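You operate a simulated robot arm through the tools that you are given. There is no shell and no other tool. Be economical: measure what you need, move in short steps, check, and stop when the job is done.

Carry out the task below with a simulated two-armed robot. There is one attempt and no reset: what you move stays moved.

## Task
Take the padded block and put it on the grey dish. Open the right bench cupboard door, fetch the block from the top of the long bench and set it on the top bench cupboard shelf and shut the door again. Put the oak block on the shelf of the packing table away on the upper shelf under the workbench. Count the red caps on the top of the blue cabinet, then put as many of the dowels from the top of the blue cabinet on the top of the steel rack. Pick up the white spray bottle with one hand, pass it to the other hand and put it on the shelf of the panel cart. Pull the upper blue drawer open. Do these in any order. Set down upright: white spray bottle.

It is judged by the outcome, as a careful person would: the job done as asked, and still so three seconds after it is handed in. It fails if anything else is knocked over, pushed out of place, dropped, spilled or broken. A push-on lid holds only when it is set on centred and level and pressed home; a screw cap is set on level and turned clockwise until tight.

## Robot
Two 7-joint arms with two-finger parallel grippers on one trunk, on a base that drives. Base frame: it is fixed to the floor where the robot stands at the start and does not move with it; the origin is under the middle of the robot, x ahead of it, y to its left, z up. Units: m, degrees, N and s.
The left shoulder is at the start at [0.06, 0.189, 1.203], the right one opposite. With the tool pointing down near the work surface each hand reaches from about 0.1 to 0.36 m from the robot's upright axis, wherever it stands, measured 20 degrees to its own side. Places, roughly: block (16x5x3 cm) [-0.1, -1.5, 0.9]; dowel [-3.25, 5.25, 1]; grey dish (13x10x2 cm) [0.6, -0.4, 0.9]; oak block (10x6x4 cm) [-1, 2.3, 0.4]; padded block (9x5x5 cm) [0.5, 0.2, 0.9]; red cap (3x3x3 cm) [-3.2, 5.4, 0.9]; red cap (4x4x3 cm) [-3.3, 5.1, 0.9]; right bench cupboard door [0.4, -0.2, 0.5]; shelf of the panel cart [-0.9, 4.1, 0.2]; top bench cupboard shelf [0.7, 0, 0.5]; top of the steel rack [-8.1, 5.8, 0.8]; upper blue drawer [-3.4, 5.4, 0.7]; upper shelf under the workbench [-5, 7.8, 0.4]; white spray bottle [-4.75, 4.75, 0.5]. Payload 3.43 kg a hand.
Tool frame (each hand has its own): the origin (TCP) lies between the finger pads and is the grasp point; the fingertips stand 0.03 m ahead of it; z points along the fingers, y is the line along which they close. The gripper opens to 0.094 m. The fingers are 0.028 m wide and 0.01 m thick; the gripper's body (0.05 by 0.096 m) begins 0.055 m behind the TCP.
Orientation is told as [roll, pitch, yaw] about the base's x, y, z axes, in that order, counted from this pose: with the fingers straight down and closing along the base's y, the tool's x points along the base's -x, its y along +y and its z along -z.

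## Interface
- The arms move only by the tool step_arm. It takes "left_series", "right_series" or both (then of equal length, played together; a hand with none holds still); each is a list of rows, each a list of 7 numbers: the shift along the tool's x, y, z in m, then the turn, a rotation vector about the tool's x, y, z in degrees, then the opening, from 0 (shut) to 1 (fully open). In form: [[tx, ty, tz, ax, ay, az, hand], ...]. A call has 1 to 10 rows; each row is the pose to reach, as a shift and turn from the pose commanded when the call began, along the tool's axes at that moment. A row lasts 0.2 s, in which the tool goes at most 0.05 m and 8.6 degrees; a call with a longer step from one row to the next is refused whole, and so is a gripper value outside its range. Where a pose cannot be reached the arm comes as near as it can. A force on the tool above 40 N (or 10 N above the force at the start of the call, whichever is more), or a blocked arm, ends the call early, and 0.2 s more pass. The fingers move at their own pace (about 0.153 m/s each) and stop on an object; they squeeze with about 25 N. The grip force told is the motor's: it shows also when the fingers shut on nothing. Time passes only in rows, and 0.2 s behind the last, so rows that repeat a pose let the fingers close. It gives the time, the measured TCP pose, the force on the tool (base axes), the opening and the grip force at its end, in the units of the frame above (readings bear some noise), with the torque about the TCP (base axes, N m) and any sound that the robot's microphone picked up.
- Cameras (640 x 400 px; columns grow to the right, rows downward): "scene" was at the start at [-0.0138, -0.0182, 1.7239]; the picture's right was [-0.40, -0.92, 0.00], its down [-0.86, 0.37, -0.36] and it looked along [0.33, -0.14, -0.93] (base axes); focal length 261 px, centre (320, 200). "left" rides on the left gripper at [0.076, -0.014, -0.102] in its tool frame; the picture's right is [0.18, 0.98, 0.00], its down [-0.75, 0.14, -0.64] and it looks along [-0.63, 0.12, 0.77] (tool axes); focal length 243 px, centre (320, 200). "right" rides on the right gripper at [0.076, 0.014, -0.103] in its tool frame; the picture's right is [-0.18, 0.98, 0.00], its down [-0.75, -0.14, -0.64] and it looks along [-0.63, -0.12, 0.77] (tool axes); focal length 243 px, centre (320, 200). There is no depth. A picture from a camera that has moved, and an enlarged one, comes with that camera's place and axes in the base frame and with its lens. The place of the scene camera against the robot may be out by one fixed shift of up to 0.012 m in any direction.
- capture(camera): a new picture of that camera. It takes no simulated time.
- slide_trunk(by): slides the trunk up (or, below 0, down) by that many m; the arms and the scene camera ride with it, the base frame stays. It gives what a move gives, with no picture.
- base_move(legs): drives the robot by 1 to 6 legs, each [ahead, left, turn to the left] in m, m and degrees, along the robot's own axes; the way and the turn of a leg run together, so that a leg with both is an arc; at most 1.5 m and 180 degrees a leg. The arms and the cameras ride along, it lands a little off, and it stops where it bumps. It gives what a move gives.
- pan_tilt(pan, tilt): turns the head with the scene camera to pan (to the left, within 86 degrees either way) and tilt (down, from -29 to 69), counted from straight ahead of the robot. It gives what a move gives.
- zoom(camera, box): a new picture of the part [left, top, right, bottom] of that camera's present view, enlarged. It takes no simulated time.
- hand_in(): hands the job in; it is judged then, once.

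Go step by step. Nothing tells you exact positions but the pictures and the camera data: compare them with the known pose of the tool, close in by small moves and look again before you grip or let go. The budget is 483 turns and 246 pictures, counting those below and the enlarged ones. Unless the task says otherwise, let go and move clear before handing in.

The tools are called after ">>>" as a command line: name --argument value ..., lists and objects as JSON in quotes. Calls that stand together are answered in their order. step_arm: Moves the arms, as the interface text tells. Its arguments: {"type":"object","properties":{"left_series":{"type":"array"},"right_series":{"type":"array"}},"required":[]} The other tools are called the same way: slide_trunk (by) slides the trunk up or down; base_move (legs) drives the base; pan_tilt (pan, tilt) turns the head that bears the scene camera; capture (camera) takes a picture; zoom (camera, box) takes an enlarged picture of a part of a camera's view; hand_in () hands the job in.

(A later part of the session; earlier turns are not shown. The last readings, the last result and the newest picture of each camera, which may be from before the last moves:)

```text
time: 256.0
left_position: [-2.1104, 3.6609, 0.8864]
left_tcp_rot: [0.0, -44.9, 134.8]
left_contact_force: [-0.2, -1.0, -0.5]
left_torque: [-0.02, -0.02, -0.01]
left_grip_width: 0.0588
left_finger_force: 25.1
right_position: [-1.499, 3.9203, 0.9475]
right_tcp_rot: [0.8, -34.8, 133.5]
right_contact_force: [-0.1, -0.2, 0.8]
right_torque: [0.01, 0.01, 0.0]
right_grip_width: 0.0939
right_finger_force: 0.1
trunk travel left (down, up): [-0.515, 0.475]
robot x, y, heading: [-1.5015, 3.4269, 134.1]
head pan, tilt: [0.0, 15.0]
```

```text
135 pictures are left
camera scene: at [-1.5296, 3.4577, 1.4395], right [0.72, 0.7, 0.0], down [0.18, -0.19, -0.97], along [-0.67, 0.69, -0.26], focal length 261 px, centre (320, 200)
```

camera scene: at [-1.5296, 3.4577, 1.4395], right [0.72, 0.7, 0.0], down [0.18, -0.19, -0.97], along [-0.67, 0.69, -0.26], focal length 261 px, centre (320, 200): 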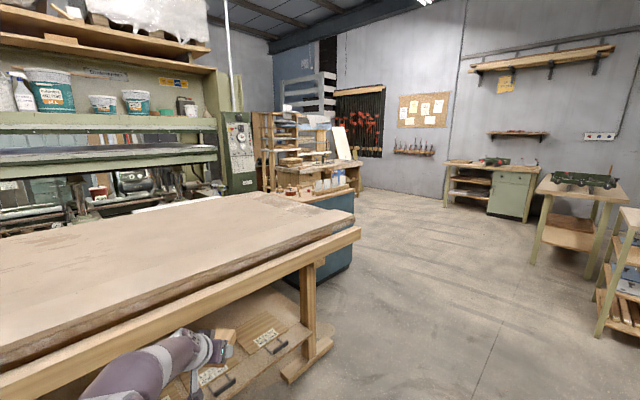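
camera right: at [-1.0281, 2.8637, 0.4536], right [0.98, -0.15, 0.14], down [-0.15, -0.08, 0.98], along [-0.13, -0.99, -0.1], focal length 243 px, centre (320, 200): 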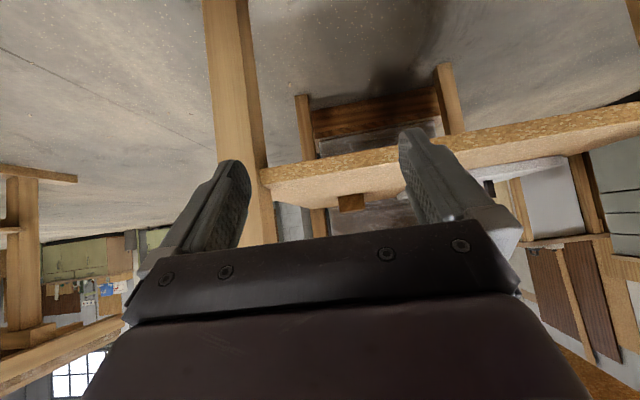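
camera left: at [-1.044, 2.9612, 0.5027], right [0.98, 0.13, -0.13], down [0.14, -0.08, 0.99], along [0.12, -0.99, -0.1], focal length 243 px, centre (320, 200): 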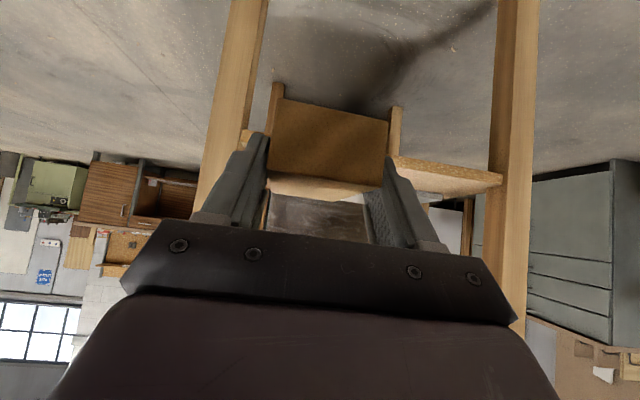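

I'm between the big workbench and the panel cart. I'll raise the trunk so the arms clear everything, face north and drive up the aisle.

>>> slide_trunk --by 0.35

>>> base_move --legs '[[0, 0, -44], [0, 0.17, 0], [1.5, 0, 0], [0.5, 0, 0]]'

>>> pan_tilt --pan 60 --tilt 20

>>> capture --camera "scene"

```text
time: 259.5
left_position: [-2.11, 3.6602, 1.2349]
left_tcp_rot: [0.1, -44.9, 134.8]
left_contact_force: [0.1, -0.1, -1.7]
left_torque: [-0.02, -0.06, 0.0]
left_grip_width: 0.0588
left_finger_force: 25.1
right_position: [-1.4977, 3.9195, 1.2986]
right_tcp_rot: [0.8, -34.8, 133.5]
right_contact_force: [-0.6, -0.4, 0.8]
right_torque: [0.01, 0.01, 0.0]
right_grip_width: 0.094
right_finger_force: 0.1
trunk travel left (down, up): [-0.865, 0.125]
robot x, y, heading: [-1.5027, 3.4355, 134.3]
head pan, tilt: [0.0, 15.0]
```

```text
time: 272.5
left_position: [-1.9361, 6.0199, 1.2344]
left_tcp_rot: [0.0, -44.9, 90.3]
left_contact_force: [0.1, -0.7, -1.4]
left_torque: [-0.03, -0.03, 0.01]
left_grip_width: 0.0585
left_finger_force: 24.3
right_position: [-1.3182, 5.7765, 1.2974]
right_tcp_rot: [0.8, -34.8, 88.8]
right_contact_force: [-0.3, -0.2, -0.2]
right_torque: [0.0, 0.0, 0.03]
right_grip_width: 0.094
right_finger_force: 0.0
trunk travel left (down, up): [-0.865, 0.125]
robot x, y, heading: [-1.666, 5.4294, 89.8]
head pan, tilt: [0.0, 15.0]
```

```text
time: 273.8
left_position: [-1.9368, 6.0211, 1.236]
left_tcp_rot: [0.1, -44.9, 90.3]
left_contact_force: [-0.4, 0.0, -0.8]
left_torque: [-0.03, -0.03, 0.01]
left_grip_width: 0.0589
left_finger_force: 24.6
right_position: [-1.3185, 5.7766, 1.297]
right_tcp_rot: [0.8, -34.9, 88.9]
right_contact_force: [0.3, -1.1, 0.5]
right_torque: [0.0, 0.0, -0.01]
right_grip_width: 0.0939
right_finger_force: 0.0
trunk travel left (down, up): [-0.865, 0.125]
robot x, y, heading: [-1.6621, 5.4287, 89.6]
head pan, tilt: [60.0, 20.0]
```

```text
134 pictures are left
camera scene: at [-1.7498, 5.4213, 1.7814], right [0.51, 0.86, 0.0], down [0.29, -0.17, -0.94], along [-0.81, 0.48, -0.34], focal length 261 px, centre (320, 200)
```

scene: 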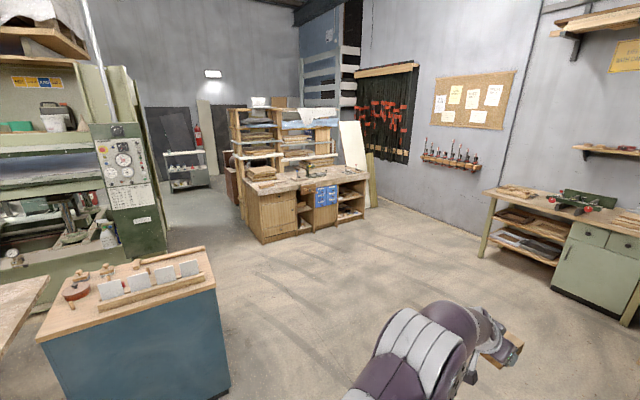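

I now see the layout: blue cabinet at lower left, white spray bottle on the green press bed, steel rack far left, and the wooden workbench unit with shelves at (-4.9, 6.4–8.2). I'll drive toward the workbench's shelf end.

>>> base_move --legs '[[0, 0, 45], [1.3, 0, 0], [1.1, 0, 0]]'

>>> pan_tilt --pan 10 --tilt 30

>>> capture --camera "scene"

```text
time: 287.6
left_position: [-3.9602, 7.3635, 1.2355]
left_tcp_rot: [0.0, -45.0, 135.2]
left_contact_force: [-0.4, -0.2, -1.3]
left_torque: [-0.03, -0.03, -0.01]
left_grip_width: 0.0588
left_finger_force: 24.9
right_position: [-3.349, 7.6283, 1.2979]
right_tcp_rot: [0.7, -34.8, 133.9]
right_contact_force: [0.5, -0.4, -0.1]
right_torque: [0.01, -0.01, -0.02]
right_grip_width: 0.0943
right_finger_force: 0.0
trunk travel left (down, up): [-0.865, 0.125]
robot x, y, heading: [-3.35, 7.1376, 134.6]
head pan, tilt: [60.0, 20.0]
```

```text
time: 288.8
left_position: [-3.9612, 7.3646, 1.236]
left_tcp_rot: [0.0, -44.9, 135.2]
left_contact_force: [0.4, -0.4, -0.8]
left_torque: [-0.05, -0.06, 0.01]
left_grip_width: 0.0586
left_finger_force: 24.7
right_position: [-3.35, 7.6279, 1.298]
right_tcp_rot: [0.8, -34.9, 133.9]
right_contact_force: [0.7, 0.3, -0.2]
right_torque: [0.01, 0.01, 0.0]
right_grip_width: 0.0943
right_finger_force: 0.0
trunk travel left (down, up): [-0.865, 0.125]
robot x, y, heading: [-3.3502, 7.132, 134.8]
head pan, tilt: [10.0, 30.0]
```

```text
133 pictures are left
camera scene: at [-3.3864, 7.1511, 1.7654], right [0.58, 0.82, 0.0], down [0.41, -0.29, -0.87], along [-0.71, 0.5, -0.5], focal length 261 px, centre (320, 200)
```

scene: 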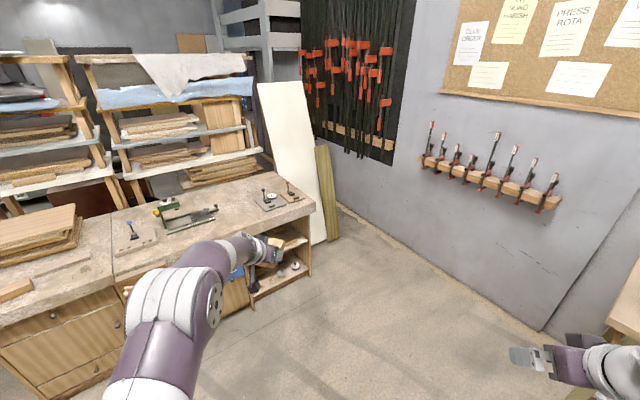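

>>> slide_trunk --by -0.4

>>> slide_trunk --by -0.3

>>> base_move --legs '[[0, 0, 25]]'

>>> pan_tilt --pan 0 --tilt 22

>>> capture --camera "scene"

```text
time: 292.6
left_position: [-3.9613, 7.365, 0.8342]
left_tcp_rot: [0.0, -44.9, 135.1]
left_contact_force: [0.3, -0.5, -0.7]
left_torque: [-0.02, -0.05, 0.01]
left_grip_width: 0.0587
left_finger_force: 24.7
right_position: [-3.3494, 7.6273, 0.8977]
right_tcp_rot: [0.8, -34.8, 133.9]
right_contact_force: [-0.8, -0.5, -0.5]
right_torque: [0.0, -0.03, -0.04]
right_grip_width: 0.0942
right_finger_force: 0.0
trunk travel left (down, up): [-0.465, 0.525]
robot x, y, heading: [-3.3512, 7.1357, 134.7]
head pan, tilt: [10.0, 30.0]
```

```text
time: 295.6
left_position: [-3.9601, 7.3639, 0.5364]
left_tcp_rot: [0.1, -44.9, 135.2]
left_contact_force: [-0.2, 0.5, -0.9]
left_torque: [0.0, -0.05, 0.01]
left_grip_width: 0.0587
left_finger_force: 25.7
right_position: [-3.3497, 7.6283, 0.598]
right_tcp_rot: [0.8, -34.8, 134.0]
right_contact_force: [0.2, 0.0, 0.1]
right_torque: [-0.01, 0.04, -0.02]
right_grip_width: 0.094
right_finger_force: 0.1
trunk travel left (down, up): [-0.165, 0.825]
robot x, y, heading: [-3.3481, 7.1407, 134.5]
head pan, tilt: [10.0, 30.0]
```

```text
time: 297.3
left_position: [-3.999, 7.0818, 0.5348]
left_tcp_rot: [0.0, -44.9, 160.4]
left_contact_force: [0.2, 0.1, -1.4]
left_torque: [-0.02, -0.05, 0.03]
left_grip_width: 0.0589
left_finger_force: 24.7
right_position: [-3.5588, 7.581, 0.5975]
right_tcp_rot: [0.9, -34.8, 159.2]
right_contact_force: [1.1, -0.5, 0.2]
right_torque: [0.01, -0.02, 0.01]
right_grip_width: 0.0938
right_finger_force: 0.0
trunk travel left (down, up): [-0.165, 0.825]
robot x, y, heading: [-3.3528, 7.1364, 159.7]
head pan, tilt: [10.0, 30.0]
```

```text
time: 298.1
left_position: [-3.9989, 7.0832, 0.5353]
left_tcp_rot: [0.0, -44.8, 160.5]
left_contact_force: [-0.6, 0.5, -0.6]
left_torque: [0.0, -0.05, -0.02]
left_grip_width: 0.0587
left_finger_force: 25.2
right_position: [-3.5591, 7.5806, 0.5975]
right_tcp_rot: [0.7, -34.8, 159.1]
right_contact_force: [0.7, -0.3, 0.2]
right_torque: [-0.01, 0.0, -0.03]
right_grip_width: 0.0938
right_finger_force: 0.0
trunk travel left (down, up): [-0.165, 0.825]
robot x, y, heading: [-3.3466, 7.137, 159.7]
head pan, tilt: [0.0, 22.0]
```

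```text
132 pictures are left
camera scene: at [-3.3856, 7.1527, 1.0781], right [0.35, 0.94, 0.0], down [0.35, -0.13, -0.93], along [-0.87, 0.32, -0.38], focal length 261 px, centre (320, 200)
```

scene: 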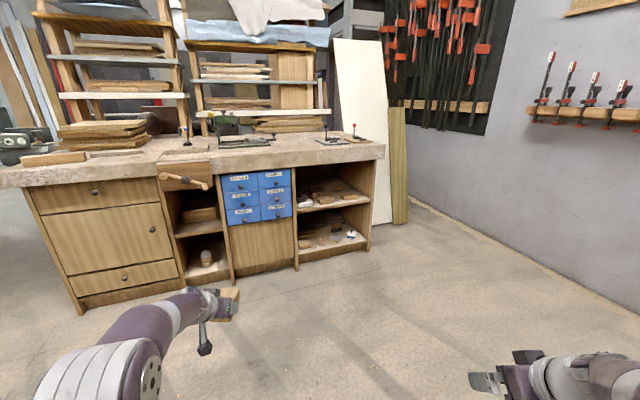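

>>> zoom --camera "scene" --box '[280, 130, 400, 280]'

```text
2.67 times, centred on (340, 205) of scene
camera zoom: at [-3.3856, 7.1527, 1.0781], right [0.35, 0.94, 0.0], down [0.35, -0.13, -0.93], along [-0.87, 0.32, -0.38], focal length 695 px, centre (267, 187)
```

zoom: 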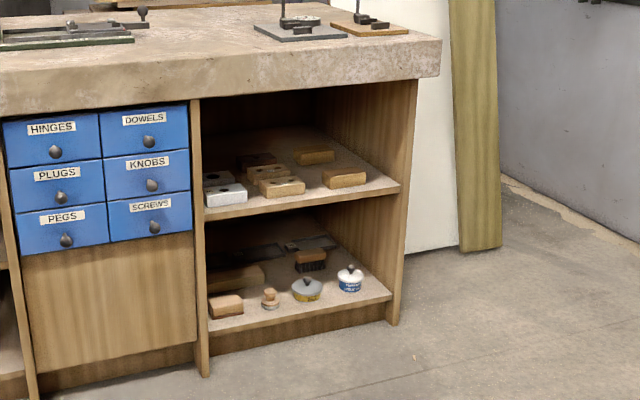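

The right-hand compartment's upper shelf (z≈0.41) already holds several blocks. I'll get square-on and closer to find a free spot.

>>> base_move --legs '[[0, 0, 20.3], [0, -0.65, 0], [0.2, 0, 0]]'

>>> pan_tilt --pan 0 --tilt 26

>>> capture --camera "scene"

```text
time: 303.9
left_position: [-4.1379, 7.5112, 0.535]
left_tcp_rot: [0.0, -44.9, -179.3]
left_contact_force: [0.7, 0.5, -1.5]
left_torque: [-0.01, -0.05, 0.01]
left_grip_width: 0.0586
left_finger_force: 25.0
right_position: [-3.8985, 8.1299, 0.5981]
right_tcp_rot: [0.7, -34.8, 179.4]
right_contact_force: [0.8, 0.2, 0.2]
right_torque: [0.01, 0.01, 0.02]
right_grip_width: 0.0941
right_finger_force: 0.0
trunk travel left (down, up): [-0.165, 0.825]
robot x, y, heading: [-3.5446, 7.786, -180.2]
head pan, tilt: [0.0, 22.0]
```

```text
time: 304.6
left_position: [-4.1383, 7.5092, 0.5355]
left_tcp_rot: [-0.1, -44.9, -179.3]
left_contact_force: [0.2, -0.4, -1.0]
left_torque: [-0.01, -0.04, -0.02]
left_grip_width: 0.0586
left_finger_force: 24.9
right_position: [-3.8976, 8.1316, 0.5966]
right_tcp_rot: [0.8, -34.8, 179.4]
right_contact_force: [-0.3, -0.3, -0.3]
right_torque: [-0.02, -0.05, -0.01]
right_grip_width: 0.0941
right_finger_force: 0.0
trunk travel left (down, up): [-0.165, 0.825]
robot x, y, heading: [-3.5505, 7.7858, -179.8]
head pan, tilt: [0.0, 26.0]
```

```text
130 pictures are left
camera scene: at [-3.585, 7.7911, 1.0717], right [0.0, 1.0, 0.0], down [0.44, 0.0, -0.9], along [-0.9, 0.0, -0.44], focal length 261 px, centre (320, 200)
```

scene: 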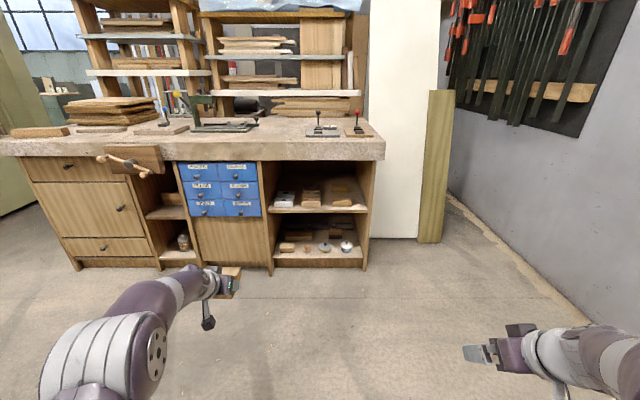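

>>> zoom --camera "scene" --box '[255, 150, 385, 240]'

```text
4.44 times, centred on (320, 195) of scene
camera zoom: at [-3.585, 7.7911, 1.0717], right [0.0, 1.0, 0.0], down [0.44, 0.0, -0.9], along [-0.9, 0.0, -0.44], focal length 1159 px, centre (320, 222)
```

zoom: 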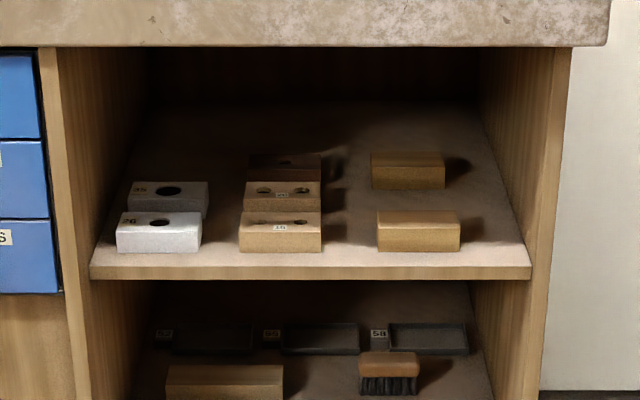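

The two oak-coloured blocks on the right stand about 18 cm apart (x≈-4.88 and -5.06), leaving a 12 cm slot between them at y≈7.91. I'll place the block there, passing above the front block; first I lower the trunk, raise the hand relatively and flatten it to 60°.

>>> slide_trunk --by -0.125

>>> step_arm --left_series '[[-0.015, 0, -0.015, 0, -3, 0, 0], [-0.03, 0, -0.03, 0, -6, 0, 0], [-0.045, 0, -0.045, 0, -9, 0, 0], [-0.06, 0, -0.06, 0, -12, 0, 0], [-0.075, 0, -0.075, 0, -15, 0, 0]]'

>>> base_move --legs '[[0, -0.4, 0], [0.15, 0, 0]]'

>>> capture --camera "left"

>>> capture --camera "scene"

```text
time: 306.1
left_position: [-4.1382, 7.5106, 0.4097]
left_tcp_rot: [0.0, -44.9, -179.4]
left_contact_force: [-0.1, -0.2, -1.4]
left_torque: [-0.02, -0.03, 0.0]
left_grip_width: 0.0587
left_finger_force: 24.6
right_position: [-3.8973, 8.13, 0.473]
right_tcp_rot: [0.9, -34.8, 179.5]
right_contact_force: [-0.5, -0.2, 0.4]
right_torque: [-0.03, 0.01, 0.04]
right_grip_width: 0.094
right_finger_force: 0.0
trunk travel left (down, up): [-0.04, 0.95]
robot x, y, heading: [-3.5479, 7.7883, -180.3]
head pan, tilt: [0.0, 26.0]
```

```text
time: 307.3
left_position: [-4.1377, 7.5096, 0.5158]
left_tcp_rot: [0.0, -59.8, -179.4]
left_contact_force: [0.1, 0.4, -1.5]
left_torque: [-0.01, -0.05, -0.01]
left_grip_width: 0.0587
left_finger_force: 25.1
right_position: [-3.8973, 8.1297, 0.4727]
right_tcp_rot: [0.8, -34.9, 179.4]
right_contact_force: [0.0, -0.1, 0.6]
right_torque: [-0.01, -0.02, 0.02]
right_grip_width: 0.0939
right_finger_force: 0.1
trunk travel left (down, up): [-0.04, 0.95]
robot x, y, heading: [-3.5433, 7.7849, -180.1]
head pan, tilt: [0.0, 26.0]
```

```text
time: 310.8
left_position: [-4.2874, 7.9098, 0.5156]
left_tcp_rot: [0.1, -59.9, -179.4]
left_contact_force: [0.1, 1.2, -1.9]
left_torque: [0.0, -0.06, -0.03]
left_grip_width: 0.0586
left_finger_force: 25.2
right_position: [-4.0468, 8.5308, 0.4724]
right_tcp_rot: [0.8, -34.8, 179.3]
right_contact_force: [0.0, 0.7, 0.5]
right_torque: [0.0, -0.01, 0.02]
right_grip_width: 0.094
right_finger_force: 0.0
trunk travel left (down, up): [-0.04, 0.95]
robot x, y, heading: [-3.698, 8.1888, -180.2]
head pan, tilt: [0.0, 26.0]
```

```text
128 pictures are left
camera left: at [-4.1609, 7.9256, 0.4997], right [0.1, -0.98, -0.16], down [0.18, -0.14, 0.97], along [-0.98, -0.13, 0.16], focal length 243 px, centre (320, 200)
```

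left: 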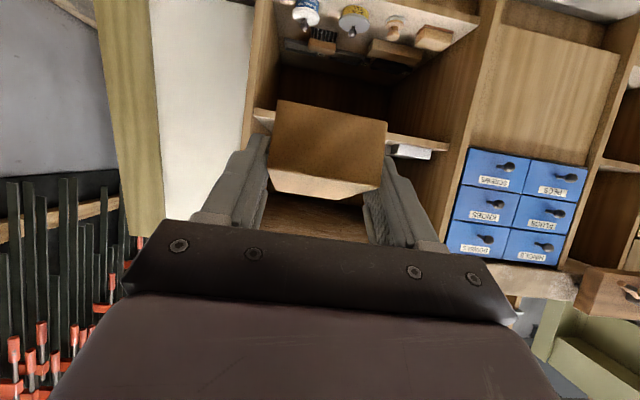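

```text
127 pictures are left
camera scene: at [-3.7349, 8.191, 0.9467], right [0.0, 1.0, 0.0], down [0.44, 0.0, -0.9], along [-0.9, 0.0, -0.44], focal length 261 px, centre (320, 200)
```

scene: 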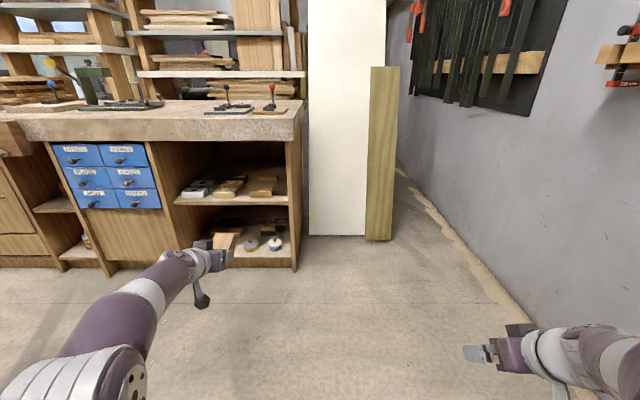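

>>> step_arm --left_series '[[-0.012, 0, -0.007, 0, 0, 0, 0]]'

>>> base_move --legs '[[0.35, 0, 0]]'

>>> capture --camera "left"

>>> capture --camera "scene"

```text
time: 311.2
left_position: [-4.2875, 7.9102, 0.5284]
left_tcp_rot: [0.0, -59.8, -179.3]
left_contact_force: [-0.6, 0.9, -1.5]
left_torque: [0.02, -0.05, -0.01]
left_grip_width: 0.0588
left_finger_force: 24.9
right_position: [-4.0472, 8.5302, 0.4724]
right_tcp_rot: [0.8, -34.8, 179.3]
right_contact_force: [0.6, 0.3, 0.0]
right_torque: [0.0, -0.01, -0.01]
right_grip_width: 0.094
right_finger_force: 0.0
trunk travel left (down, up): [-0.04, 0.95]
robot x, y, heading: [-3.6965, 8.1895, -180.1]
head pan, tilt: [0.0, 26.0]
```

```text
time: 313.5
left_position: [-4.6378, 7.9118, 0.529]
left_tcp_rot: [0.0, -59.9, -179.5]
left_contact_force: [-0.9, -0.1, -2.2]
left_torque: [-0.02, -0.05, 0.02]
left_grip_width: 0.0588
left_finger_force: 24.9
right_position: [-4.397, 8.5311, 0.4733]
right_tcp_rot: [0.7, -34.9, 179.2]
right_contact_force: [0.1, 0.2, 0.6]
right_torque: [0.01, -0.03, 0.02]
right_grip_width: 0.0939
right_finger_force: 0.1
trunk travel left (down, up): [-0.04, 0.95]
robot x, y, heading: [-4.045, 8.1863, 179.8]
head pan, tilt: [0.0, 26.0]
```

```text
126 pictures are left
camera left: at [-4.5111, 7.9267, 0.5136], right [0.1, -0.98, -0.16], down [0.18, -0.14, 0.97], along [-0.98, -0.13, 0.16], focal length 243 px, centre (320, 200)
```

left: 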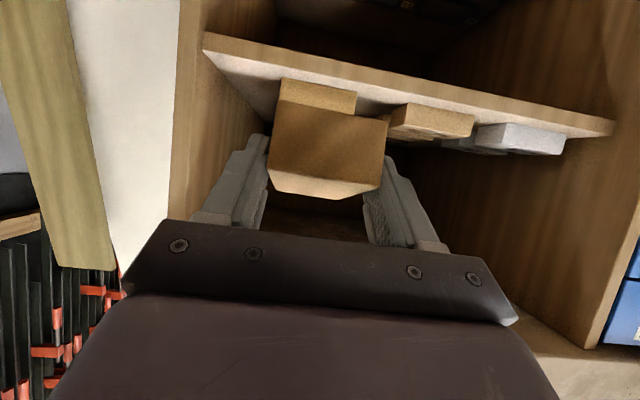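

```text
125 pictures are left
camera scene: at [-4.0846, 8.1914, 0.9467], right [0.0, 1.0, 0.0], down [0.44, 0.0, -0.9], along [-0.9, 0.0, -0.44], focal length 261 px, centre (320, 200)
```

scene: 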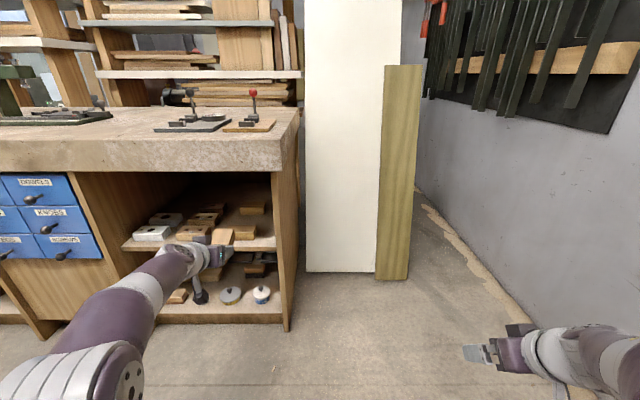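

>>> base_move --legs '[[0.16, 0, 0.3]]'

>>> capture --camera "left"

>>> capture --camera "scene"

```text
time: 314.9
left_position: [-4.7974, 7.9096, 0.5295]
left_tcp_rot: [0.0, -59.9, -179.3]
left_contact_force: [0.4, -0.2, -2.1]
left_torque: [0.02, -0.05, 0.0]
left_grip_width: 0.0586
left_finger_force: 24.6
right_position: [-4.5576, 8.5305, 0.4731]
right_tcp_rot: [0.8, -34.9, 179.3]
right_contact_force: [-0.2, -0.1, -0.1]
right_torque: [-0.02, 0.01, 0.0]
right_grip_width: 0.094
right_finger_force: 0.2
trunk travel left (down, up): [-0.04, 0.95]
robot x, y, heading: [-4.2078, 8.1879, -180.0]
head pan, tilt: [0.0, 26.0]
```

```text
124 pictures are left
camera left: at [-4.6698, 7.9251, 0.5136], right [0.1, -0.98, -0.16], down [0.18, -0.14, 0.97], along [-0.98, -0.13, 0.16], focal length 243 px, centre (320, 200)
```

left: 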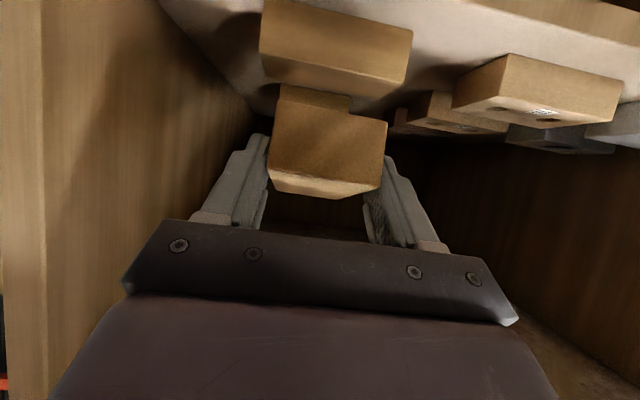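

```text
123 pictures are left
camera scene: at [-4.2441, 8.1913, 0.9467], right [0.0, 1.0, 0.0], down [0.44, 0.0, -0.9], along [-0.9, 0.0, -0.44], focal length 261 px, centre (320, 200)
```

scene: 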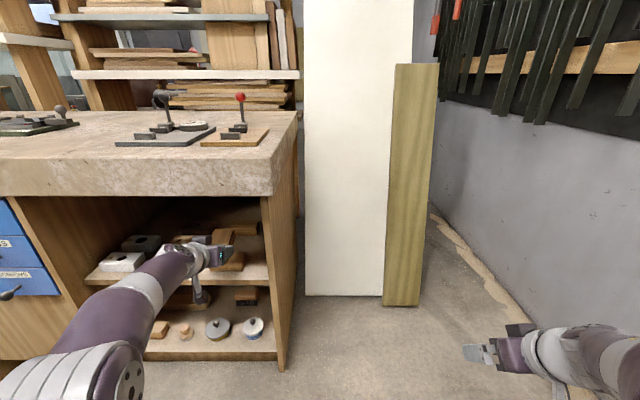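

The gap estimate holds (front block front at x≈-4.849, top ≈0.455). I'll go in the remaining 14 cm.

>>> base_move --legs '[[0.142, 0, 0]]'

>>> capture --camera "left"

>>> zoom --camera "scene" --box '[60, 150, 320, 330]'

```text
time: 316.2
left_position: [-4.937, 7.9086, 0.5301]
left_tcp_rot: [0.0, -59.9, -179.2]
left_contact_force: [0.4, 0.4, -1.6]
left_torque: [-0.01, -0.08, -0.03]
left_grip_width: 0.0586
left_finger_force: 24.9
right_position: [-4.6989, 8.5298, 0.4721]
right_tcp_rot: [0.7, -34.9, 179.4]
right_contact_force: [0.2, -1.1, 0.3]
right_torque: [0.0, 0.03, 0.0]
right_grip_width: 0.0938
right_finger_force: 0.0
trunk travel left (down, up): [-0.04, 0.95]
robot x, y, heading: [-4.3482, 8.1883, -179.8]
head pan, tilt: [0.0, 26.0]
```

```text
122 pictures are left
camera left: at [-4.8105, 7.9244, 0.5136], right [0.11, -0.98, -0.16], down [0.18, -0.14, 0.97], along [-0.98, -0.13, 0.16], focal length 243 px, centre (320, 200)
```

left: 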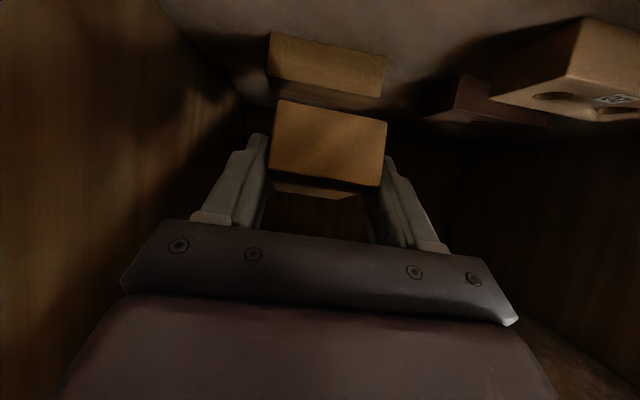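

```text
2.22 times, centred on (190, 240) of scene
camera zoom: at [-4.3851, 8.191, 0.9467], right [0.0, 1.0, 0.0], down [0.44, 0.0, -0.9], along [-0.9, 0.0, -0.44], focal length 579 px, centre (609, 111)
```

zoom: 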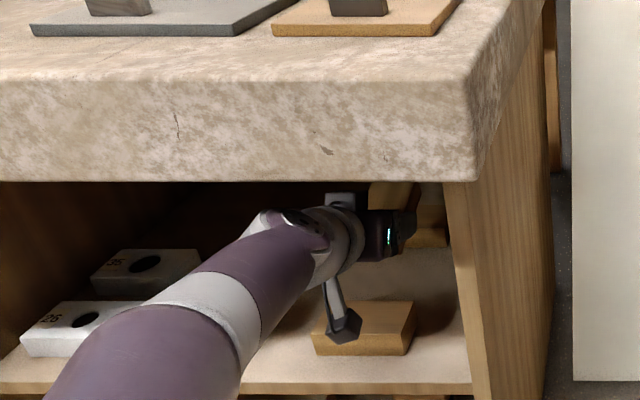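

The slot between the blocks is right below. I'll lower while returning to the 45° pitch so the block sits level.

>>> step_arm --left_series '[[0.013, 0, 0.0075, 0, 5, 0, 0], [0.026, 0, 0.015, 0, 10, 0, 0], [0.039, 0, 0.0225, 0, 15, 0, 0], [0.048, 0, 0.0275, 0, 15, 0, 0]]'

>>> capture --camera "left"

>>> zoom --camera "scene" --box '[60, 150, 320, 330]'

```text
time: 317.2
left_position: [-4.9375, 7.9083, 0.4735]
left_tcp_rot: [-0.1, -44.8, -179.2]
left_contact_force: [-0.7, -0.4, -1.5]
left_torque: [-0.03, -0.06, -0.01]
left_grip_width: 0.0585
left_finger_force: 24.7
right_position: [-4.6992, 8.5293, 0.4719]
right_tcp_rot: [0.9, -34.9, 179.5]
right_contact_force: [-0.1, -0.3, 0.8]
right_torque: [0.01, 0.0, 0.0]
right_grip_width: 0.0939
right_finger_force: 0.0
trunk travel left (down, up): [-0.04, 0.95]
robot x, y, heading: [-4.3495, 8.1875, -179.8]
head pan, tilt: [0.0, 26.0]
```

```text
120 pictures are left
camera left: at [-4.8107, 7.9244, 0.4913], right [0.14, -0.98, -0.13], down [-0.08, -0.14, 0.99], along [-0.99, -0.13, -0.1], focal length 243 px, centre (320, 200)
```

left: 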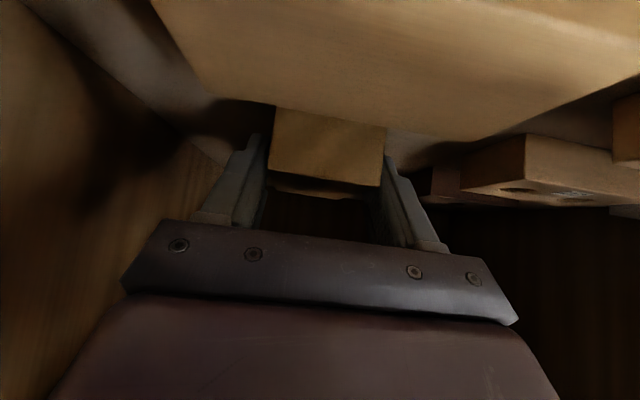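

```text
2.22 times, centred on (190, 240) of scene
camera zoom: at [-4.3852, 8.191, 0.9467], right [0.0, 1.0, 0.0], down [0.44, 0.0, -0.9], along [-0.9, 0.0, -0.44], focal length 579 px, centre (609, 111)
```

zoom: 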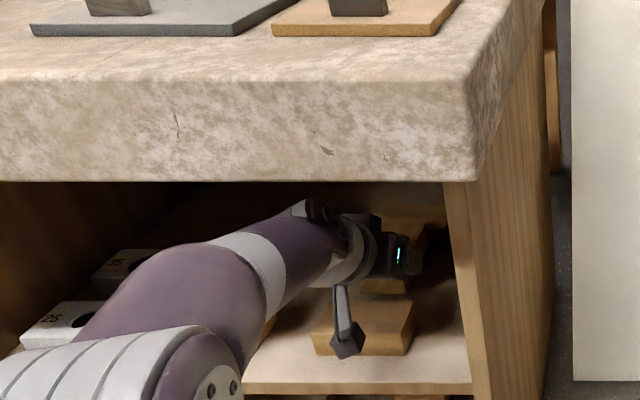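

>>> step_arm --left_series '[[0.004, 0, 0.004, 0, 0, 0, 0], [0.007, 0, 0.007, 0, 0, 0, 0], [0.0095, 0, 0.0095, 0, 0, 0, 0], [0.012, 0, 0.012, 0, 0, 0, 0]]'

>>> capture --camera "left"

```text
time: 318.2
left_position: [-4.9364, 7.9081, 0.4577]
left_tcp_rot: [0.0, -45.0, -179.2]
left_contact_force: [1.3, 0.9, 3.2]
left_torque: [0.14, 0.34, -0.07]
left_grip_width: 0.0586
left_finger_force: 24.8
right_position: [-4.6999, 8.5294, 0.4724]
right_tcp_rot: [0.8, -34.8, 179.5]
right_contact_force: [-0.3, 0.0, 0.2]
right_torque: [0.0, 0.01, 0.01]
right_grip_width: 0.0939
right_finger_force: 0.1
trunk travel left (down, up): [-0.04, 0.95]
robot x, y, heading: [-4.3506, 8.1884, -179.7]
head pan, tilt: [0.0, 26.0]
```

```text
118 pictures are left
camera left: at [-4.8108, 7.9244, 0.4756], right [0.14, -0.98, -0.13], down [-0.08, -0.14, 0.99], along [-0.99, -0.13, -0.1], focal length 243 px, centre (320, 200)
```

left: 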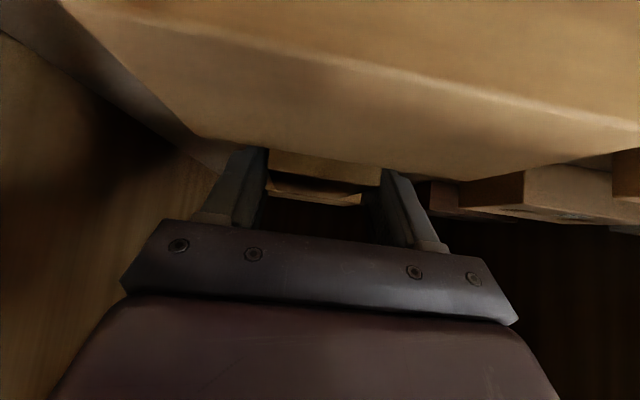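

It touched down. Releasing and rising straight up, then backing out.

>>> step_arm --left_series '[[0, 0, 0, 0, 0, 0, 0.72], [0, 0, 0, 0, 0, 0, 0.75], [-0.01, 0, -0.01, 0, 0, 0, 0.75], [-0.025, 0, -0.025, 0, -5, 0, 0.75], [-0.045, 0, -0.045, 0, -12, 0, 0.75]]'

>>> capture --camera "left"

>>> zoom --camera "scene" --box '[60, 150, 320, 330]'

```text
time: 319.4
left_position: [-4.9365, 7.9091, 0.521]
left_tcp_rot: [-0.1, -56.8, -179.3]
left_contact_force: [-0.8, 0.0, -0.4]
left_torque: [0.01, 0.0, 0.01]
left_grip_width: 0.0704
left_finger_force: 0.1
right_position: [-4.698, 8.53, 0.4727]
right_tcp_rot: [0.8, -34.9, 179.3]
right_contact_force: [-0.2, -0.2, 0.3]
right_torque: [0.01, 0.02, 0.01]
right_grip_width: 0.0939
right_finger_force: 0.0
trunk travel left (down, up): [-0.04, 0.95]
robot x, y, heading: [-4.3446, 8.1895, -179.8]
head pan, tilt: [0.0, 26.0]
```

```text
117 pictures are left
camera left: at [-4.809, 7.9243, 0.5122], right [0.11, -0.98, -0.15], down [0.13, -0.14, 0.98], along [-0.99, -0.13, 0.11], focal length 243 px, centre (320, 200)
```

left: 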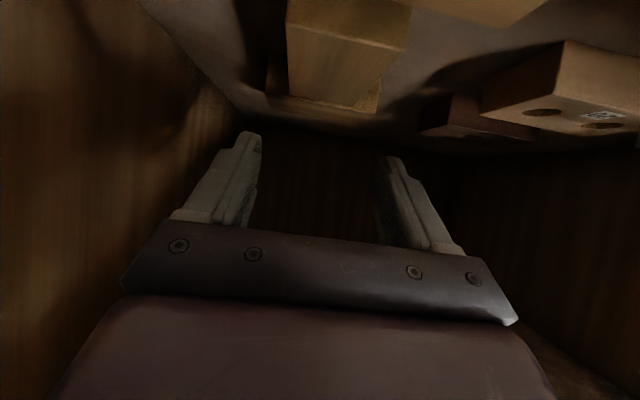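

```text
2.22 times, centred on (190, 240) of scene
camera zoom: at [-4.3853, 8.191, 0.9467], right [0.0, 1.0, 0.0], down [0.44, 0.0, -0.9], along [-0.9, 0.0, -0.44], focal length 579 px, centre (609, 111)
```

zoom: 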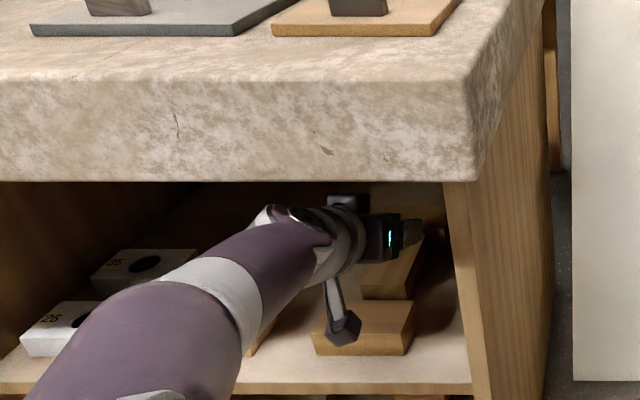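

Released cleanly in the slot. Backing out and checking the shelf.

>>> base_move --legs '[[-0.6, 0, 0]]'

>>> zoom --camera "scene" --box '[160, 150, 320, 270]'

```text
time: 322.8
left_position: [-4.3363, 7.9128, 0.5214]
left_tcp_rot: [0.0, -56.9, -179.8]
left_contact_force: [-0.2, -0.7, 0.1]
left_torque: [0.01, 0.0, 0.02]
left_grip_width: 0.0705
left_finger_force: 0.0
right_position: [-4.0923, 8.532, 0.472]
right_tcp_rot: [0.9, -34.8, 178.9]
right_contact_force: [0.1, -0.3, 0.1]
right_torque: [-0.01, -0.03, 0.03]
right_grip_width: 0.0941
right_finger_force: 0.2
trunk travel left (down, up): [-0.04, 0.95]
robot x, y, heading: [-3.7429, 8.1857, 179.6]
head pan, tilt: [0.0, 26.0]
```

```text
3.33 times, centred on (240, 210) of scene
camera zoom: at [-3.7823, 8.1901, 0.9467], right [0.01, 1.0, 0.0], down [0.44, 0.0, -0.9], along [-0.9, 0.01, -0.44], focal length 869 px, centre (587, 167)
```

zoom: 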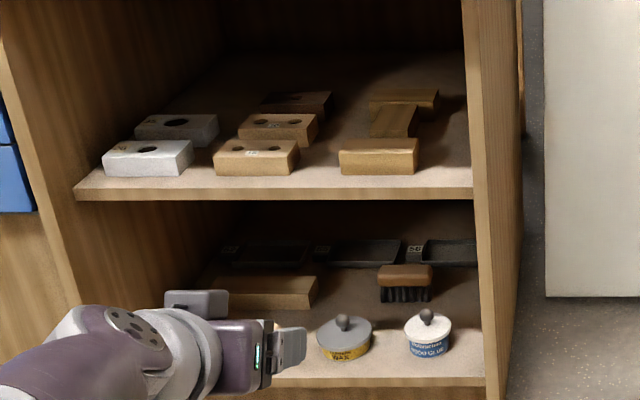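

The oak block is put away between its mates with nothing disturbed. Next I'll raise the trunk and head to the blue cabinet.

>>> slide_trunk --by 0.4

>>> slide_trunk --by 0.4

>>> base_move --legs '[[-0.4, 0, 0], [0, 0, 90], [1.0, 0, 0]]'

>>> pan_tilt --pan 0 --tilt 30

>>> capture --camera "scene"

```text
time: 326.6
left_position: [-4.3363, 7.9126, 0.9211]
left_tcp_rot: [0.0, -56.9, -179.8]
left_contact_force: [-0.1, 0.3, -0.9]
left_torque: [-0.01, -0.01, 0.0]
left_grip_width: 0.0702
left_finger_force: 0.0
right_position: [-4.0925, 8.5317, 0.8724]
right_tcp_rot: [0.9, -34.8, 178.9]
right_contact_force: [0.7, 0.7, 0.6]
right_torque: [0.0, 0.0, -0.01]
right_grip_width: 0.0935
right_finger_force: 0.0
trunk travel left (down, up): [-0.44, 0.55]
robot x, y, heading: [-3.7446, 8.1829, 179.5]
head pan, tilt: [0.0, 26.0]
```

```text
time: 330.5
left_position: [-4.3355, 7.9129, 1.3215]
left_tcp_rot: [0.0, -56.9, -179.8]
left_contact_force: [-1.0, -0.4, -0.5]
left_torque: [0.05, 0.0, 0.0]
left_grip_width: 0.0702
left_finger_force: 0.1
right_position: [-4.0918, 8.532, 1.2734]
right_tcp_rot: [0.9, -34.8, 178.8]
right_contact_force: [-0.6, 0.2, -0.8]
right_torque: [-0.02, -0.03, 0.04]
right_grip_width: 0.094
right_finger_force: 0.0
trunk travel left (down, up): [-0.84, 0.15]
robot x, y, heading: [-3.7472, 8.1878, 179.5]
head pan, tilt: [0.0, 26.0]
```

```text
time: 341.6
left_position: [-3.0936, 6.5858, 1.3225]
left_tcp_rot: [0.0, -57.0, -90.1]
left_contact_force: [0.1, 0.0, 0.0]
left_torque: [0.03, 0.0, 0.0]
left_grip_width: 0.0705
left_finger_force: 0.1
right_position: [-3.7111, 6.8346, 1.2724]
right_tcp_rot: [1.0, -34.8, -91.7]
right_contact_force: [-0.5, 0.4, 0.2]
right_torque: [-0.01, -0.03, -0.01]
right_grip_width: 0.094
right_finger_force: 0.1
trunk travel left (down, up): [-0.84, 0.15]
robot x, y, heading: [-3.3615, 7.1792, -91.1]
head pan, tilt: [0.0, 26.0]
```

```text
time: 342.2
left_position: [-3.0938, 6.5852, 1.3221]
left_tcp_rot: [0.0, -56.9, -90.2]
left_contact_force: [0.5, -0.1, -0.3]
left_torque: [-0.01, -0.02, -0.02]
left_grip_width: 0.0702
left_finger_force: 0.0
right_position: [-3.7103, 6.8337, 1.2733]
right_tcp_rot: [0.9, -34.8, -91.6]
right_contact_force: [0.2, -0.2, 0.6]
right_torque: [0.02, 0.0, 0.02]
right_grip_width: 0.094
right_finger_force: 0.1
trunk travel left (down, up): [-0.84, 0.15]
robot x, y, heading: [-3.3647, 7.1766, -91.0]
head pan, tilt: [0.0, 30.0]
```

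```text
114 pictures are left
camera scene: at [-3.3678, 7.1526, 1.7404], right [-1.0, 0.01, 0.0], down [0.01, 0.5, -0.87], along [-0.01, -0.87, -0.5], focal length 261 px, centre (320, 200)
```

scene: 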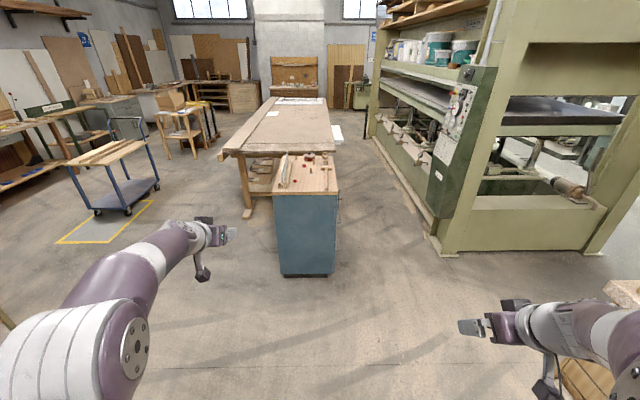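

>>> base_move --legs '[[0.85, 0, 1]]'

>>> pan_tilt --pan 0 --tilt 42

>>> capture --camera "scene"

>>> zoom --camera "scene" --box '[220, 90, 420, 250]'

```text
time: 346.7
left_position: [-3.0887, 5.7416, 1.3223]
left_tcp_rot: [0.0, -56.9, -89.2]
left_contact_force: [-0.6, -0.2, -0.5]
left_torque: [0.0, 0.0, 0.0]
left_grip_width: 0.0706
left_finger_force: 0.0
right_position: [-3.7105, 5.9789, 1.2715]
right_tcp_rot: [0.8, -34.8, -90.6]
right_contact_force: [0.5, -0.2, 0.4]
right_torque: [-0.04, 0.0, 0.01]
right_grip_width: 0.0941
right_finger_force: 0.1
trunk travel left (down, up): [-0.84, 0.15]
robot x, y, heading: [-3.3664, 6.3264, -90.0]
head pan, tilt: [0.0, 30.0]
```

```text
time: 347.5
left_position: [-3.0891, 5.7414, 1.321]
left_tcp_rot: [0.0, -56.8, -89.1]
left_contact_force: [-0.4, 0.4, 0.9]
left_torque: [-0.01, 0.03, 0.02]
left_grip_width: 0.0705
left_finger_force: 0.0
right_position: [-3.7098, 5.9777, 1.2721]
right_tcp_rot: [0.9, -34.8, -90.7]
right_contact_force: [0.3, 0.3, 0.3]
right_torque: [-0.02, 0.0, -0.02]
right_grip_width: 0.0939
right_finger_force: 0.0
trunk travel left (down, up): [-0.84, 0.15]
robot x, y, heading: [-3.3656, 6.3319, -89.8]
head pan, tilt: [0.0, 42.0]
```

```text
113 pictures are left
camera scene: at [-3.3725, 6.3091, 1.7221], right [-1.0, 0.0, 0.0], down [0.0, 0.67, -0.74], along [0.0, -0.74, -0.67], focal length 261 px, centre (320, 200)
```

scene: 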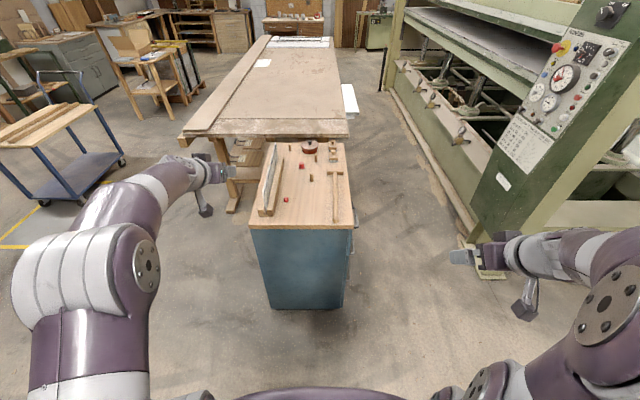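

```text
2.50 times, centred on (320, 170) of scene
camera zoom: at [-3.3725, 6.3091, 1.7221], right [-1.0, 0.0, 0.0], down [0.0, 0.67, -0.74], along [0.0, -0.74, -0.67], focal length 652 px, centre (320, 275)
```

zoom: 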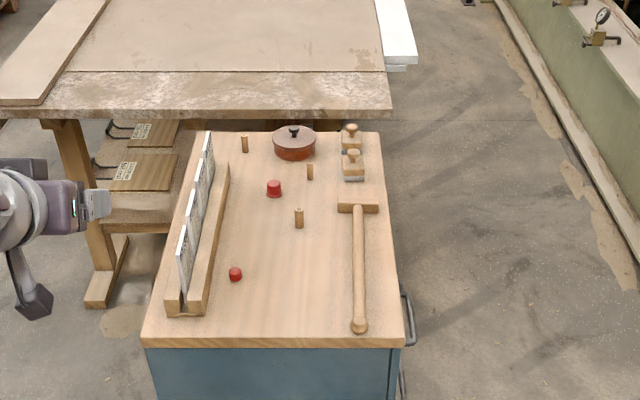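

On the cabinet top I see exactly two red caps, three upright dowels, plus a pot, stamps, a mallet and a card rack. So two dowels go to the steel rack. I'll first bring both hands to tool-down.

>>> step_arm --left_series '[[0, 0, -0.015, 0, 8, 0, 1], [0, 0, -0.03, 0, 16, 0, 1], [0, 0, -0.045, 0, 24, 0, 1], [0, 0, -0.06, 0, 32, 0, 1], [0, 0, -0.075, 0, 40, 0, 1], [0, 0, -0.09, 0, 48, 0, 1], [0, 0, -0.105, 0, 56.9, 0, 1]]' --right_series '[[0, 0, 0, 0, 5, 0, 1], [0, 0, 0, 0, 10, 0, 1], [0, 0, 0, 0, 15, 0, 1], [0, 0, 0, 0, 20, 0, 1], [0, 0, 0, 0, 25, 0, 1], [0, 0, 0, 0, 30, 0, 1], [0, 0, 0, 0, 34.9, 0, 1]]'

>>> base_move --legs '[[0, -0.68, 0], [0, 0, 90]]'

>>> pan_tilt --pan -60 --tilt 35

>>> capture --camera "scene"

```text
refused: row 7 steps farther than a row can; nothing moved
```

```text
time: 355.1
left_position: [-3.4628, 6.6085, 1.3225]
left_tcp_rot: [0.0, -56.9, 1.0]
left_contact_force: [0.1, 0.2, -0.6]
left_torque: [0.0, -0.02, 0.03]
left_grip_width: 0.0705
left_finger_force: 0.1
right_position: [-3.6975, 5.9853, 1.2723]
right_tcp_rot: [0.9, -34.8, -0.4]
right_contact_force: [-0.1, 0.1, -0.6]
right_torque: [-0.01, 0.02, 0.0]
right_grip_width: 0.0943
right_finger_force: 0.1
trunk travel left (down, up): [-0.84, 0.15]
robot x, y, heading: [-4.0461, 6.3251, 0.4]
head pan, tilt: [0.0, 42.0]
```

```text
time: 356.4
left_position: [-3.4634, 6.6078, 1.3218]
left_tcp_rot: [0.0, -56.9, 0.8]
left_contact_force: [0.0, 0.4, -0.2]
left_torque: [0.02, 0.0, 0.0]
left_grip_width: 0.0705
left_finger_force: 0.1
right_position: [-3.6982, 5.9869, 1.2734]
right_tcp_rot: [0.9, -34.8, -0.5]
right_contact_force: [-0.4, 0.6, 0.4]
right_torque: [0.0, 0.07, -0.01]
right_grip_width: 0.0939
right_finger_force: 0.1
trunk travel left (down, up): [-0.84, 0.15]
robot x, y, heading: [-4.0495, 6.329, 0.4]
head pan, tilt: [-60.0, 35.0]
```

```text
111 pictures are left
camera scene: at [-4.0707, 6.2555, 1.7326], right [-0.86, -0.51, 0.0], down [-0.29, 0.49, -0.82], along [0.41, -0.71, -0.57], focal length 261 px, centre (320, 200)
```

scene: 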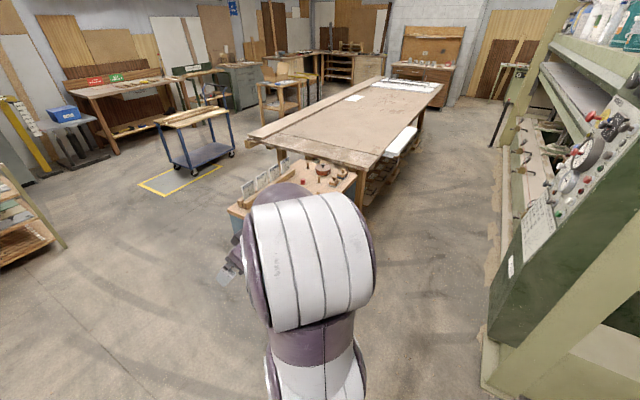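

>>> step_arm --left_series '[[0, 0, -0.015, 0, 8, 0, 1], [0, 0, -0.03, 0, 16, 0, 1], [0, 0, -0.045, 0, 24, 0, 1], [0, 0, -0.06, 0, 32, 0, 1], [0, 0, -0.075, 0, 40, 0, 1], [0, 0, -0.09, 0, 48.4, 0, 1], [0, 0, -0.105, 0, 56.9, 0, 1]]' --right_series '[[0, 0, 0, 0, 5, 0, 1], [0, 0, 0, 0, 10, 0, 1], [0, 0, 0, 0, 15, 0, 1], [0, 0, 0, 0, 20, 0, 1], [0, 0, 0, 0, 25, 0, 1], [0, 0, 0, 0, 30, 0, 1], [0, 0, 0, 0, 34.9, 0, 1]]'

>>> base_move --legs '[[0, -1.12, 0], [0.1, 0, 0]]'

>>> pan_tilt --pan 0 --tilt 50

>>> capture --camera "scene"

```text
time: 358.0
left_position: [-3.6065, 6.5944, 1.2324]
left_tcp_rot: [0.4, -2.0, 0.9]
left_contact_force: [-0.2, 0.5, -0.2]
left_torque: [0.0, 0.02, 0.02]
left_grip_width: 0.0941
left_finger_force: 0.0
left hand out of reach, approached as far as the arm can: row 5, 6, 7
right_position: [-3.7076, 5.977, 1.2475]
right_tcp_rot: [2.9, -14.7, -0.2]
right_contact_force: [1.2, -0.5, 0.2]
right_torque: [0.01, 0.0, -0.03]
right_grip_width: 0.0939
right_finger_force: 0.0
right hand out of reach, approached as far as the arm can: row 4, 5, 6, 7
trunk travel left (down, up): [-0.84, 0.15]
robot x, y, heading: [-4.0485, 6.3277, 0.2]
head pan, tilt: [-60.0, 35.0]
```

```text
time: 364.4
left_position: [-3.5021, 5.4854, 1.2344]
left_tcp_rot: [0.3, -2.2, 0.9]
left_contact_force: [-0.6, -0.2, -0.3]
left_torque: [-0.01, -0.01, -0.02]
left_grip_width: 0.0938
left_finger_force: 0.0
right_position: [-3.6049, 4.8696, 1.2483]
right_tcp_rot: [2.8, -14.8, -0.2]
right_contact_force: [0.3, 0.7, 0.2]
right_torque: [0.01, -0.02, 0.0]
right_grip_width: 0.0942
right_finger_force: 0.0
trunk travel left (down, up): [-0.84, 0.15]
robot x, y, heading: [-3.9411, 5.2204, 0.1]
head pan, tilt: [-60.0, 35.0]
```

```text
time: 365.7
left_position: [-3.5012, 5.4859, 1.2343]
left_tcp_rot: [0.4, -2.1, 0.8]
left_contact_force: [-0.2, 0.1, 0.3]
left_torque: [0.0, 0.0, 0.03]
left_grip_width: 0.0941
left_finger_force: 0.0
right_position: [-3.6038, 4.8694, 1.2473]
right_tcp_rot: [2.8, -14.6, -0.2]
right_contact_force: [-1.0, -0.7, 0.2]
right_torque: [0.02, 0.01, -0.01]
right_grip_width: 0.0939
right_finger_force: 0.0
trunk travel left (down, up): [-0.84, 0.15]
robot x, y, heading: [-3.946, 5.22, 0.3]
head pan, tilt: [0.0, 50.0]
```

```text
110 pictures are left
camera scene: at [-3.9325, 5.2236, 1.7108], right [0.0, -1.0, 0.0], down [-0.77, 0.0, -0.64], along [0.64, 0.0, -0.77], focal length 261 px, centre (320, 200)
```

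scene: 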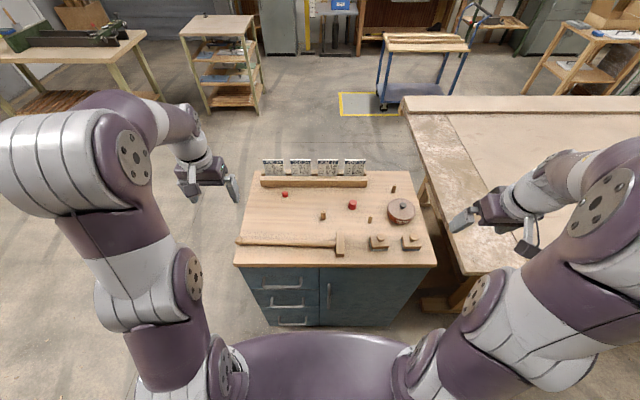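

>>> zoom --camera "scene" --box '[230, 150, 440, 280]'

```text
3.05 times, centred on (335, 215) of scene
camera zoom: at [-3.9325, 5.2236, 1.7108], right [0.0, -1.0, 0.0], down [-0.77, 0.0, -0.64], along [0.64, 0.0, -0.77], focal length 794 px, centre (274, 154)
```

zoom: 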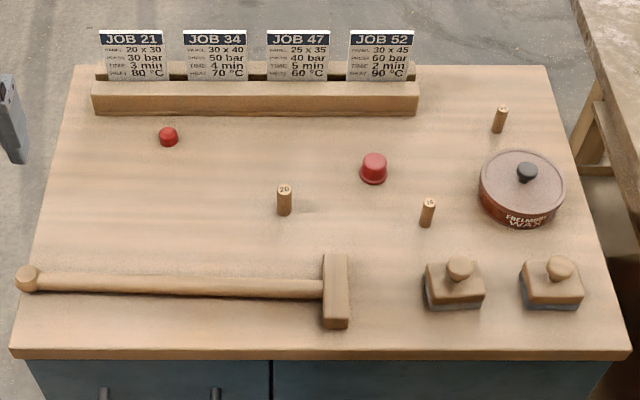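

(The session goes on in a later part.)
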